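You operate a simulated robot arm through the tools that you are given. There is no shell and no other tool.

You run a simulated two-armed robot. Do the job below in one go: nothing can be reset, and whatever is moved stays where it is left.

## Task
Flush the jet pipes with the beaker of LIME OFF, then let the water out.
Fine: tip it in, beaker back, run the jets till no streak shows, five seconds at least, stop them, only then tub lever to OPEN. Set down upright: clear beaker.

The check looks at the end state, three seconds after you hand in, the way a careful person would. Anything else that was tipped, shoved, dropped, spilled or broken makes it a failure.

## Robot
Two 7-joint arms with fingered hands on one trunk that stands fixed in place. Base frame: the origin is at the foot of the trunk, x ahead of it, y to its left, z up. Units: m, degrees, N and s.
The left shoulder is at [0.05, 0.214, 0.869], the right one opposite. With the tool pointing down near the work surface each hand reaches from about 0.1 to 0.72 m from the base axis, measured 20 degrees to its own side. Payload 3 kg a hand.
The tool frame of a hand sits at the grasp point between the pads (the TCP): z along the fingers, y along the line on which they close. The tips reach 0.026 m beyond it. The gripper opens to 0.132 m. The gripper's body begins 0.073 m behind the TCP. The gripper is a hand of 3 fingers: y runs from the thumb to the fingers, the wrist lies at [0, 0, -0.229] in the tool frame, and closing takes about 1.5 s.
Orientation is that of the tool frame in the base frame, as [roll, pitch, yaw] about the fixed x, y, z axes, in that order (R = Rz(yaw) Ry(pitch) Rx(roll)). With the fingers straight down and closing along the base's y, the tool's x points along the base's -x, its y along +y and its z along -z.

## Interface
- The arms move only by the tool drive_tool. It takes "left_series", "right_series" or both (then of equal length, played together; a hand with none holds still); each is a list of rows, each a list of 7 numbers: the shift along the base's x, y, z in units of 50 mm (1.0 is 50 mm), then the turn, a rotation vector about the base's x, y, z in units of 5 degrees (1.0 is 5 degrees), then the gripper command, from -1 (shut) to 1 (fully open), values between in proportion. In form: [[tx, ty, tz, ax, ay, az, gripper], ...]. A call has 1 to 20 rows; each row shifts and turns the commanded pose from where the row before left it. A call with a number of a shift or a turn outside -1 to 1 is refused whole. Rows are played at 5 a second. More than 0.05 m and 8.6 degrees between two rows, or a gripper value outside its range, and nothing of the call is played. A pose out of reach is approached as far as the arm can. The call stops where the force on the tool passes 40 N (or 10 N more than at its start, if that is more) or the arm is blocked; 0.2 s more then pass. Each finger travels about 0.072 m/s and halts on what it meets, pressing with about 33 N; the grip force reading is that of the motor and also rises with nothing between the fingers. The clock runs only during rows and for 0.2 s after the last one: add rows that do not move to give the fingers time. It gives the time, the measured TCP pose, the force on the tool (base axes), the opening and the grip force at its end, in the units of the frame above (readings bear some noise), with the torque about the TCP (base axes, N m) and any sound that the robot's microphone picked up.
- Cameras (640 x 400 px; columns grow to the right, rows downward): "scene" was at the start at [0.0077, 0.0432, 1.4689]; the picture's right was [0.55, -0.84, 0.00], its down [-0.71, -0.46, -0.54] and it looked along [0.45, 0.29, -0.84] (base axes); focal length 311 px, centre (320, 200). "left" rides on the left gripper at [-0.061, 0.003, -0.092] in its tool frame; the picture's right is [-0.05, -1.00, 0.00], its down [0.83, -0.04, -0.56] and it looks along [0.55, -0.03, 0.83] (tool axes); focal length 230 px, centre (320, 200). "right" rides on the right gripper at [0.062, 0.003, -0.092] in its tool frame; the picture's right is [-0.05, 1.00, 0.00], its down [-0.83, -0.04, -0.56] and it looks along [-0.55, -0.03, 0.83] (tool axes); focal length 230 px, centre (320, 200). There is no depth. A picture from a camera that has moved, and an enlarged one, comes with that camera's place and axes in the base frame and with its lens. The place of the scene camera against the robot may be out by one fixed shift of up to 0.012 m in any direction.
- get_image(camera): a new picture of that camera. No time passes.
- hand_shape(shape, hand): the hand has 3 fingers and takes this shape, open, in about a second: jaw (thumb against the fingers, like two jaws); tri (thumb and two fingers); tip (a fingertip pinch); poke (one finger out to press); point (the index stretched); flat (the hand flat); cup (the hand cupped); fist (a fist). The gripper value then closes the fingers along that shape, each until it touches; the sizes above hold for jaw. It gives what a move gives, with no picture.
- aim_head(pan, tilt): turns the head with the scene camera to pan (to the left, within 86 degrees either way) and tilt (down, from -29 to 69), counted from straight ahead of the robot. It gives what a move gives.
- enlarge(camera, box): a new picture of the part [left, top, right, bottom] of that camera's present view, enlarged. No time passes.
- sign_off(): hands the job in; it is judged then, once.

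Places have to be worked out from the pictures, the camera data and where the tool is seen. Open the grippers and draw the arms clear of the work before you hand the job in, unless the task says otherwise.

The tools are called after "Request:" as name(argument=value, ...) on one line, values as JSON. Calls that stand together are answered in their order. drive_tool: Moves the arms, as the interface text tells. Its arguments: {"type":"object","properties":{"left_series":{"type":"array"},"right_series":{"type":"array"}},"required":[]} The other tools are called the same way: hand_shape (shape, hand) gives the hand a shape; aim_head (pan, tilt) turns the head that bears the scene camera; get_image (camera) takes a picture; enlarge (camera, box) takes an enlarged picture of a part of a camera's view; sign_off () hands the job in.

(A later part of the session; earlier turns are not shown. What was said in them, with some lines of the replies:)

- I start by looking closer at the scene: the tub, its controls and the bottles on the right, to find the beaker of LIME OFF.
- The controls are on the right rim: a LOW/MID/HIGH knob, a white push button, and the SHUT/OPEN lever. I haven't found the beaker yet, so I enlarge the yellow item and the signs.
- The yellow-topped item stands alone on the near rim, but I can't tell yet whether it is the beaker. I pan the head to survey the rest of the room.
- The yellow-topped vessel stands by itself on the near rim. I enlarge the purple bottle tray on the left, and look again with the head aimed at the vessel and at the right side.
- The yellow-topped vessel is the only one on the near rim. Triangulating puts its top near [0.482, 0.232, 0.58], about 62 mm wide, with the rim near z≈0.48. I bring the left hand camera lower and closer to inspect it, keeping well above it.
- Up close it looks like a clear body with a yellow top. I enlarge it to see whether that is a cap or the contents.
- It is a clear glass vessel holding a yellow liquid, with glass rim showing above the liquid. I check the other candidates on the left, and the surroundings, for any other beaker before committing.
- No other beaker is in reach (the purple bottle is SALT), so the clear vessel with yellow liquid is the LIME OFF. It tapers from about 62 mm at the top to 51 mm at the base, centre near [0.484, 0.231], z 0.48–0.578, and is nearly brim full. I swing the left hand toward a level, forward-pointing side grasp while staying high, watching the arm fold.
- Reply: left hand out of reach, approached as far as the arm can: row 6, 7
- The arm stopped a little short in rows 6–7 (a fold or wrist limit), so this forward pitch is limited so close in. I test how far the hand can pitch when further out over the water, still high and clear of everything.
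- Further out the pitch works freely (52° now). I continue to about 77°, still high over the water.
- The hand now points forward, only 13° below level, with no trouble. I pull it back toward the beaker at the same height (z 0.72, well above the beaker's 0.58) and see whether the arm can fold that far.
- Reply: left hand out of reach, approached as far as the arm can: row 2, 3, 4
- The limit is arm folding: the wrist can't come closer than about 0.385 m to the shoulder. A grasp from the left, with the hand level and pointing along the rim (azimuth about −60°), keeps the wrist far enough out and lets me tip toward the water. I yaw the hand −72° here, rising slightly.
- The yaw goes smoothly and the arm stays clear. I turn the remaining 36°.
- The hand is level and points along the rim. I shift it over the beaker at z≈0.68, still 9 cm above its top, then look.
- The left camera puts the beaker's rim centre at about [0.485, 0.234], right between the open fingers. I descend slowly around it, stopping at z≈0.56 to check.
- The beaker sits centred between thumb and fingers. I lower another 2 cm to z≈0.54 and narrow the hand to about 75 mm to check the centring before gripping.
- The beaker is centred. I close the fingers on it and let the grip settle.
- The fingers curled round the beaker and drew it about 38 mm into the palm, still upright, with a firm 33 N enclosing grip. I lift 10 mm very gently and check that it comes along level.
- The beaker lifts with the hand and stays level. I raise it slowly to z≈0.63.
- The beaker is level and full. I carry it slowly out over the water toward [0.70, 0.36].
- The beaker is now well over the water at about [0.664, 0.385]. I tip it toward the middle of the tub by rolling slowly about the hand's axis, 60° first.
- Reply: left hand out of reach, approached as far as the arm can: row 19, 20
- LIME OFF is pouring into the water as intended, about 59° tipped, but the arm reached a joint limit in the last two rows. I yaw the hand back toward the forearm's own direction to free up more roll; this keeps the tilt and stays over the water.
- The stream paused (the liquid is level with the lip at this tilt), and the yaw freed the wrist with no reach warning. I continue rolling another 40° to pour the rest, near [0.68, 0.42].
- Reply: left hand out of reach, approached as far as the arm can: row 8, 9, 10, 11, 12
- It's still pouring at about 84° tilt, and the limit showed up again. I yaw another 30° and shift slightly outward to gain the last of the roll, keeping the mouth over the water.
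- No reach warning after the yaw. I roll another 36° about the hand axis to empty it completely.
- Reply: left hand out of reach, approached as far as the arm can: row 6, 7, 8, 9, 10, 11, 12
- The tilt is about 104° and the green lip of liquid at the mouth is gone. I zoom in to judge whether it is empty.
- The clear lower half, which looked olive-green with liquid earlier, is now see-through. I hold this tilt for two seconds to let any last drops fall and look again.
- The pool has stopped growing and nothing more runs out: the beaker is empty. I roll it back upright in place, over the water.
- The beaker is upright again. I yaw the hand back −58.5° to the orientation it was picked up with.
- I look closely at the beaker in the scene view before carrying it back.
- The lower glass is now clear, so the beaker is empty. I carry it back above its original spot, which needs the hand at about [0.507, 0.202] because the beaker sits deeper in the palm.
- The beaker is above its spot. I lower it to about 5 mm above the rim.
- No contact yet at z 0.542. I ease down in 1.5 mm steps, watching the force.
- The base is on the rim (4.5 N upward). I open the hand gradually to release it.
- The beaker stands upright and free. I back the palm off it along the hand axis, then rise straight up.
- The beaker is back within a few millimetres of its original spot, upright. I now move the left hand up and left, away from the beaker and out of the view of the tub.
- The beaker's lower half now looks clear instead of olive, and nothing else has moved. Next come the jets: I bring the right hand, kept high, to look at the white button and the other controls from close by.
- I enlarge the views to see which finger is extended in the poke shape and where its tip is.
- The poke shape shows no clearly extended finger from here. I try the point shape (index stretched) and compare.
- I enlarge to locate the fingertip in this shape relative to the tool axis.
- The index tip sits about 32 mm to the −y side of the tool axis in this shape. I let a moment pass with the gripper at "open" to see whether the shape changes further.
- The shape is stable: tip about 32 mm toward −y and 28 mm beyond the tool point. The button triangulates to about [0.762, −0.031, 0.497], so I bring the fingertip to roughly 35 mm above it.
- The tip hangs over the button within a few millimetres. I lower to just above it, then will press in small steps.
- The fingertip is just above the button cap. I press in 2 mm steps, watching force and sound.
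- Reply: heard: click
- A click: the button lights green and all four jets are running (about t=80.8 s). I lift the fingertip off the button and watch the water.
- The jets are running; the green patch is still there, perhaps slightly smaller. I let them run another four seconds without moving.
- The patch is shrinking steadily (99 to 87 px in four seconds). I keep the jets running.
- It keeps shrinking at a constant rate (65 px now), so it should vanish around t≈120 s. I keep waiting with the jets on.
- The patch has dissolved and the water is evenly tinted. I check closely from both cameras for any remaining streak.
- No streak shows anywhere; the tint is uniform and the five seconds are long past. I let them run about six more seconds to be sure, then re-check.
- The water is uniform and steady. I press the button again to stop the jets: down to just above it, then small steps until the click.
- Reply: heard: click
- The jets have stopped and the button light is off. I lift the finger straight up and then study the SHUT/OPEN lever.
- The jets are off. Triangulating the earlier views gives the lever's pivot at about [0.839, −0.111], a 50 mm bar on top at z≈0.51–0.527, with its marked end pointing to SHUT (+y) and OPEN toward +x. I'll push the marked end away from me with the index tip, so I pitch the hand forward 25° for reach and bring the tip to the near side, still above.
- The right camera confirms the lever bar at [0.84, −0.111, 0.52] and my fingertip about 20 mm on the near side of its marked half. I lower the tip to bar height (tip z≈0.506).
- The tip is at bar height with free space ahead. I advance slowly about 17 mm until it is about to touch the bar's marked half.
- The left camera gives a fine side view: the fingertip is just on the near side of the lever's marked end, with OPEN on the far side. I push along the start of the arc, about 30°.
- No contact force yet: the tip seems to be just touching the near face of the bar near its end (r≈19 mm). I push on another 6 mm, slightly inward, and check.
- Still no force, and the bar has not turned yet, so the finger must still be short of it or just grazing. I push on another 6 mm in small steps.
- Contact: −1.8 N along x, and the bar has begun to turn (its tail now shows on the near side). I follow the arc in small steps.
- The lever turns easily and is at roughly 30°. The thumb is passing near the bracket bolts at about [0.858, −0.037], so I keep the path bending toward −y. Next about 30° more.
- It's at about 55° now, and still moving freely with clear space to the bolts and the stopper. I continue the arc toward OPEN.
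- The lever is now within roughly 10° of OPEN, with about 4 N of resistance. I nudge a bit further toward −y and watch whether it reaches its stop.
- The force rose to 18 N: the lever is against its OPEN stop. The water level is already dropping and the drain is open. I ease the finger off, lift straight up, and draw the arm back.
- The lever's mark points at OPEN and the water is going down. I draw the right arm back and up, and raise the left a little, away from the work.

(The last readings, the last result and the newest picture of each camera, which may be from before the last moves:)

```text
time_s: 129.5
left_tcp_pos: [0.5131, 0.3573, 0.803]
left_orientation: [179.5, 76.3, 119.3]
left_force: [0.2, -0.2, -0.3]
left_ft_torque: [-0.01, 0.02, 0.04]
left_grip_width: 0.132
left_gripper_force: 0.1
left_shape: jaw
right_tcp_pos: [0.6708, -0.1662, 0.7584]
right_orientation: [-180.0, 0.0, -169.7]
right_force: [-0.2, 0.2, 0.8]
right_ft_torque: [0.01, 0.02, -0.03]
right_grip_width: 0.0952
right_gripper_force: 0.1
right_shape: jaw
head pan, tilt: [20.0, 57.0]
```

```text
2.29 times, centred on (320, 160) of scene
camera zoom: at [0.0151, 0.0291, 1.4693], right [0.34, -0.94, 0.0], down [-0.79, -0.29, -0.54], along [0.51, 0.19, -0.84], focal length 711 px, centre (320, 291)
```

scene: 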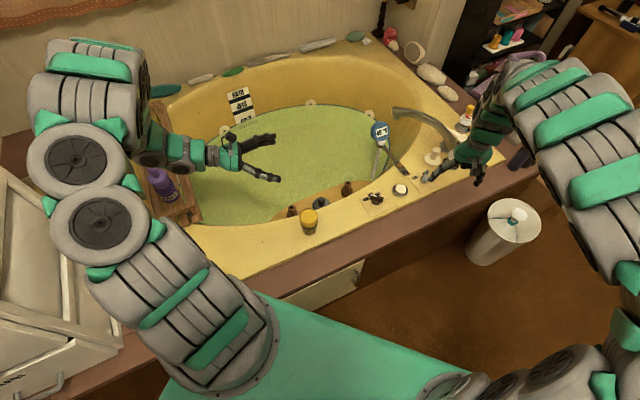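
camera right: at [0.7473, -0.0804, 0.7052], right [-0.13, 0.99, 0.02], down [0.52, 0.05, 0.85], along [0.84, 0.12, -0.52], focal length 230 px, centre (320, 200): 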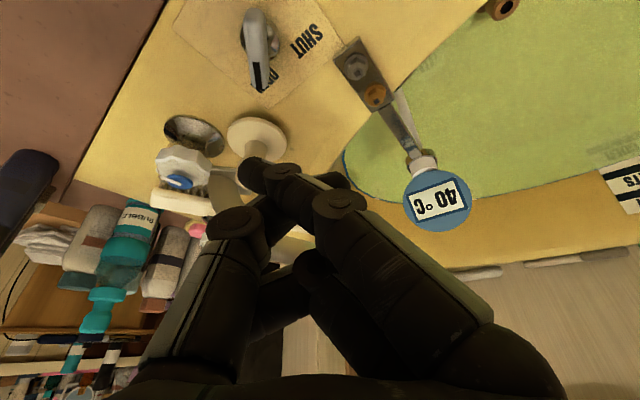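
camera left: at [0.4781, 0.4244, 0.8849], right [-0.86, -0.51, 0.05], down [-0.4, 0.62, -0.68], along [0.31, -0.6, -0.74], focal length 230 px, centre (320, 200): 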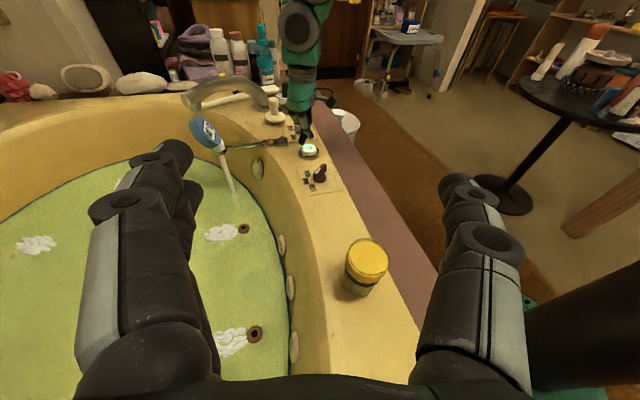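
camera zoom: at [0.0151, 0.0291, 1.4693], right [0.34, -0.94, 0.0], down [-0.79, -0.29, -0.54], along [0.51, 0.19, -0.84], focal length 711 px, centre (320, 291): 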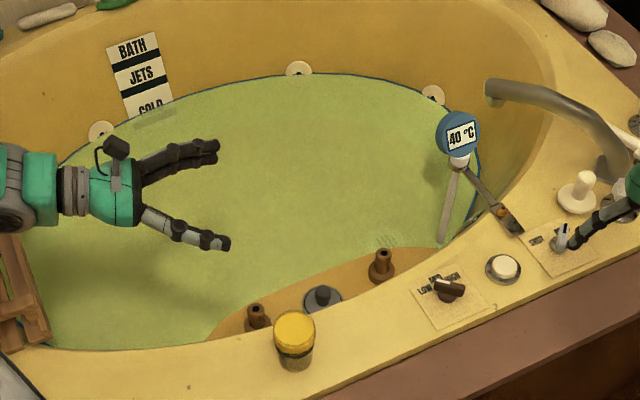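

The tub is draining fast. I draw both hands further back, with grippers open, and let time pass until it is empty.

Request:
drive_tool(left_series=[[0, 0.1, 0.5, 0, 0, 0, 1], [0, 0.1, 0.5, 0, 0, 0, 1], [0, 0, 0.4, 0, 0, 0, 1], [0, 0, 0, 0, 0, 0, 1], [0, 0, 0, 0, 0, 0, 1], [0, 0, 0, 0, 0, 0, 1], [0, 0, 0, 0, 0, 0, 1], [0, 0, 0, 0, 0, 0, 1], [0, 0, 0, 0, 0, 0, 1], [0, 0, 0, 0, 0, 0, 1]], right_series=[[-0.4, -0.5, 0.4, 0, 0, 0, 1], [-0.4, -0.5, 0.4, 0, 0, 0, 1], [-0.4, -0.5, 0.4, 0, 0, 0, 1], [0, 0, 0, 0, 0, 0, 1], [0, 0, 0, 0, 0, 0, 1], [0, 0, 0, 0, 0, 0, 1], [0, 0, 0, 0, 0, 0, 1], [0, 0, 0, 0, 0, 0, 1], [0, 0, 0, 0, 0, 0, 1], [0, 0, 0, 0, 0, 0, 1]])

Request:
get_image(camera="scene")

Request:
get_image(camera="left")

```text
time_s: 131.7
left_tcp_pos: [0.5124, 0.3661, 0.8726]
left_orientation: [179.6, 76.4, 119.5]
left_force: [-0.2, -0.1, -0.8]
left_ft_torque: [0.02, -0.03, 0.04]
left_grip_width: 0.1323
left_gripper_force: 0.1
left_shape: jaw
right_tcp_pos: [0.6113, -0.2413, 0.8214]
right_orientation: [180.0, 0.0, -169.7]
right_force: [-0.5, -0.9, 0.1]
right_ft_torque: [-0.02, 0.0, -0.02]
right_grip_width: 0.095
right_gripper_force: 0.1
right_shape: jaw
head pan, tilt: [20.0, 57.0]
```

```text
taken
```

scene: 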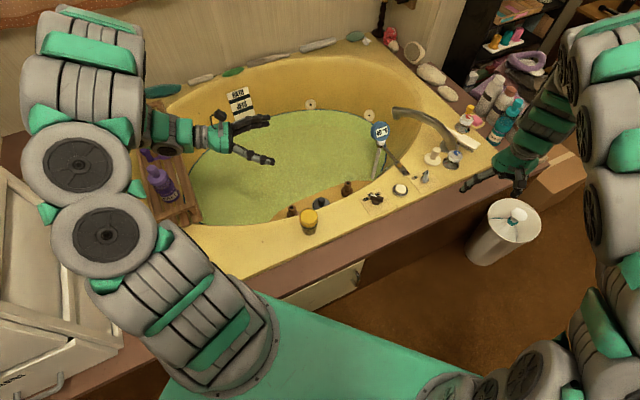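

```text
taken
camera left: at [0.4778, 0.4333, 0.9548], right [-0.86, -0.51, 0.05], down [-0.4, 0.62, -0.68], along [0.31, -0.6, -0.74], focal length 230 px, centre (320, 200)
```

left: 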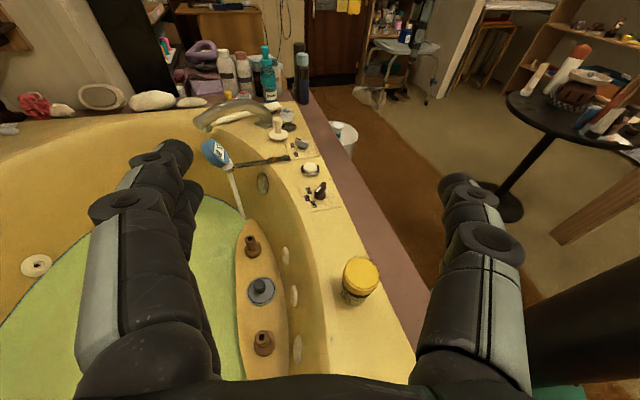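

Draining continues. I wait several more seconds with both arms still.

Request:
drive_tool(right_series=[[0, 0, 0, 0, 0, 0, 1], [0, 0, 0, 0, 0, 0, 1], [0, 0, 0, 0, 0, 0, 1], [0, 0, 0, 0, 0, 0, 1], [0, 0, 0, 0, 0, 0, 1], [0, 0, 0, 0, 0, 0, 1], [0, 0, 0, 0, 0, 0, 1], [0, 0, 0, 0, 0, 0, 1], [0, 0, 0, 0, 0, 0, 1], [0, 0, 0, 0, 0, 0, 1], [0, 0, 0, 0, 0, 0, 1], [0, 0, 0, 0, 0, 0, 1], [0, 0, 0, 0, 0, 0, 1], [0, 0, 0, 0, 0, 0, 1], [0, 0, 0, 0, 0, 0, 1], [0, 0, 0, 0, 0, 0, 1], [0, 0, 0, 0, 0, 0, 1], [0, 0, 0, 0, 0, 0, 1], [0, 0, 0, 0, 0, 0, 1], [0, 0, 0, 0, 0, 0, 1]])

Request:
drive_tool(right_series=[[0, 0, 0, 0, 0, 0, 1], [0, 0, 0, 0, 0, 0, 1], [0, 0, 0, 0, 0, 0, 1], [0, 0, 0, 0, 0, 0, 1], [0, 0, 0, 0, 0, 0, 1], [0, 0, 0, 0, 0, 0, 1], [0, 0, 0, 0, 0, 0, 1], [0, 0, 0, 0, 0, 0, 1], [0, 0, 0, 0, 0, 0, 1], [0, 0, 0, 0, 0, 0, 1], [0, 0, 0, 0, 0, 0, 1], [0, 0, 0, 0, 0, 0, 1], [0, 0, 0, 0, 0, 0, 1], [0, 0, 0, 0, 0, 0, 1], [0, 0, 0, 0, 0, 0, 1], [0, 0, 0, 0, 0, 0, 1], [0, 0, 0, 0, 0, 0, 1], [0, 0, 0, 0, 0, 0, 1], [0, 0, 0, 0, 0, 0, 1], [0, 0, 0, 0, 0, 0, 1]])

Request:
enlarge(camera="scene", box=[180, 80, 460, 240])

Request:
get_image(camera="left")

```text
time_s: 135.9
left_tcp_pos: [0.5118, 0.3666, 0.8735]
left_orientation: [179.6, 76.3, 119.5]
left_force: [-0.4, 0.1, -0.2]
left_ft_torque: [0.01, 0.02, 0.02]
left_grip_width: 0.1318
left_gripper_force: 0.0
left_shape: jaw
right_tcp_pos: [0.6108, -0.2413, 0.8207]
right_orientation: [-179.9, 0.1, -169.8]
right_force: [0.2, 0.0, 0.3]
right_ft_torque: [-0.02, -0.02, -0.06]
right_grip_width: 0.0952
right_gripper_force: 0.1
right_shape: jaw
head pan, tilt: [20.0, 57.0]
```

```text
time_s: 140.1
left_tcp_pos: [0.5123, 0.3664, 0.8731]
left_orientation: [179.6, 76.3, 119.5]
left_force: [0.3, 1.2, 0.3]
left_ft_torque: [-0.01, 0.0, 0.02]
left_grip_width: 0.1319
left_gripper_force: 0.1
left_shape: jaw
right_tcp_pos: [0.6102, -0.2413, 0.8199]
right_orientation: [179.9, 0.0, -169.7]
right_force: [0.4, 0.0, -0.1]
right_ft_torque: [0.02, 0.01, -0.03]
right_grip_width: 0.095
right_gripper_force: 0.0
right_shape: jaw
head pan, tilt: [20.0, 57.0]
```

```text
2.29 times, centred on (320, 160) of scene
camera zoom: at [0.0151, 0.0291, 1.4693], right [0.34, -0.94, 0.0], down [-0.79, -0.29, -0.54], along [0.51, 0.19, -0.84], focal length 711 px, centre (320, 291)
```

zoom: 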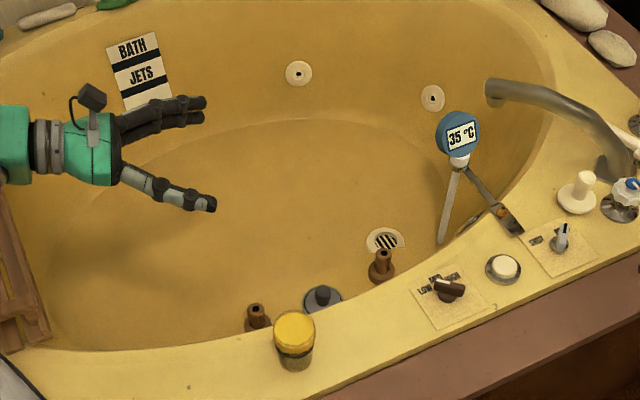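

```text
taken
camera left: at [0.4778, 0.4333, 0.9548], right [-0.86, -0.51, 0.05], down [-0.4, 0.62, -0.68], along [0.31, -0.6, -0.74], focal length 230 px, centre (320, 200)
```

left: 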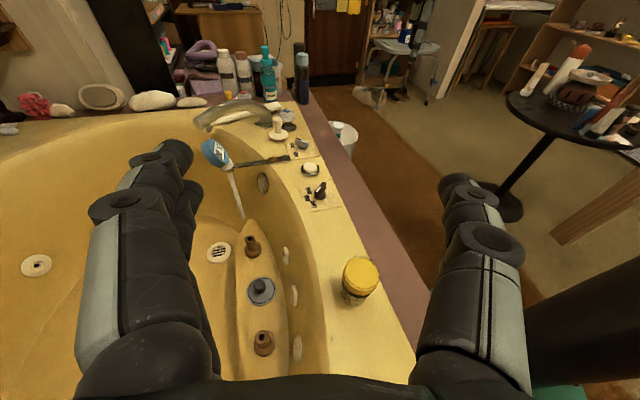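

The tub is empty, the jets are off and the lever is at OPEN. I do a last check of the surroundings and the beaker before handing in.

Request:
aim_head(pan=70, tilt=50)

Request:
get_image(camera="scene")

Request:
aim_head(pan=0, tilt=50)

Request:
get_image(camera="scene")

Request:
enlarge(camera="left", box=[270, 120, 430, 320])

```text
time_s: 141.2
left_tcp_pos: [0.5116, 0.3663, 0.8721]
left_orientation: [179.5, 76.3, 119.5]
left_force: [0.1, 0.4, 0.4]
left_ft_torque: [0.02, -0.01, 0.0]
left_grip_width: 0.132
left_gripper_force: 0.1
left_shape: jaw
right_tcp_pos: [0.6112, -0.2416, 0.8208]
right_orientation: [180.0, 0.0, -169.7]
right_force: [0.1, -0.4, -0.5]
right_ft_torque: [0.0, 0.0, -0.02]
right_grip_width: 0.0951
right_gripper_force: 0.1
right_shape: jaw
head pan, tilt: [70.0, 50.0]
```

```text
taken
```

scene: 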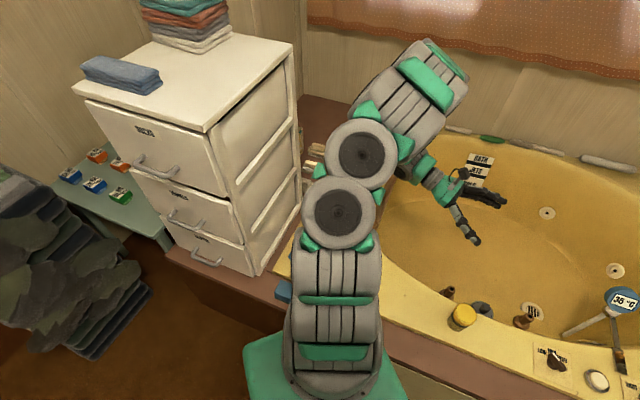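

```text
time_s: 142.7
left_tcp_pos: [0.5119, 0.3672, 0.8726]
left_orientation: [179.6, 76.4, 119.4]
left_force: [0.0, -0.6, 0.4]
left_ft_torque: [0.0, -0.01, 0.02]
left_grip_width: 0.1319
left_gripper_force: 0.0
left_shape: jaw
right_tcp_pos: [0.6102, -0.2418, 0.8207]
right_orientation: [180.0, 0.0, -169.6]
right_force: [-1.1, -0.2, 0.1]
right_ft_torque: [0.03, 0.02, 0.01]
right_grip_width: 0.0949
right_gripper_force: 0.1
right_shape: jaw
head pan, tilt: [0.0, 50.0]
```

```text
taken
```

scene: 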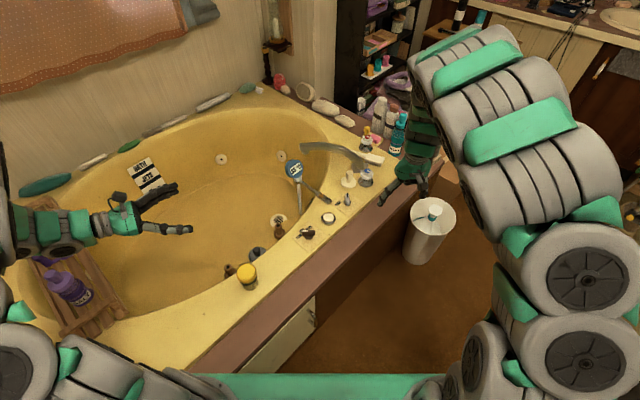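

```text
2.00 times, centred on (350, 220) of left
camera zoom: at [0.4778, 0.4333, 0.9548], right [-0.86, -0.51, 0.05], down [-0.4, 0.62, -0.68], along [0.31, -0.6, -0.74], focal length 460 px, centre (260, 160)
```

zoom: 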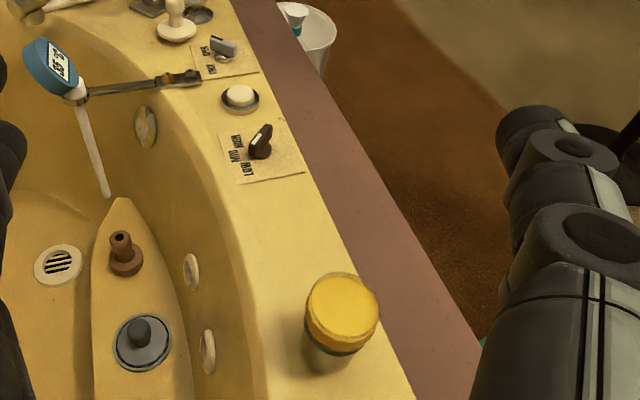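

The beaker stands upright and empty at its spot. The jets are off, the tub is drained, the lever is at OPEN, and everything else is where it was. Both grippers are open and the arms are clear, so I hand the job in.

Request:
sign_off()

```text
The job is handed in.
```

The jet pipes are flushed with LIME OFF and the tub is drained; the job is handed in, with no result shown yet.

- **LIME OFF:** I tipped the beaker out over the water and saw nothing spill outside the tub. It is back upright within about a centimetre of where it stood. I read no label on it, but it was the only beaker within reach.
- **Jets:** they ran for about 35 seconds. The patch of LIME OFF had spread evenly with no streak left, and I ran them several seconds more before stopping them.
- **Drain:** only after the jets stopped did I turn the lever to its OPEN stop. The tub had emptied by the last pictures.

The upper half of the beaker still looks yellow. The liquid that came out was olive green, and the lower glass went clear afterwards. I took the yellow to be part of the beaker and judged it empty.

Nothing else looked moved in the last pictures. Both grippers are open and the arms are drawn clear.
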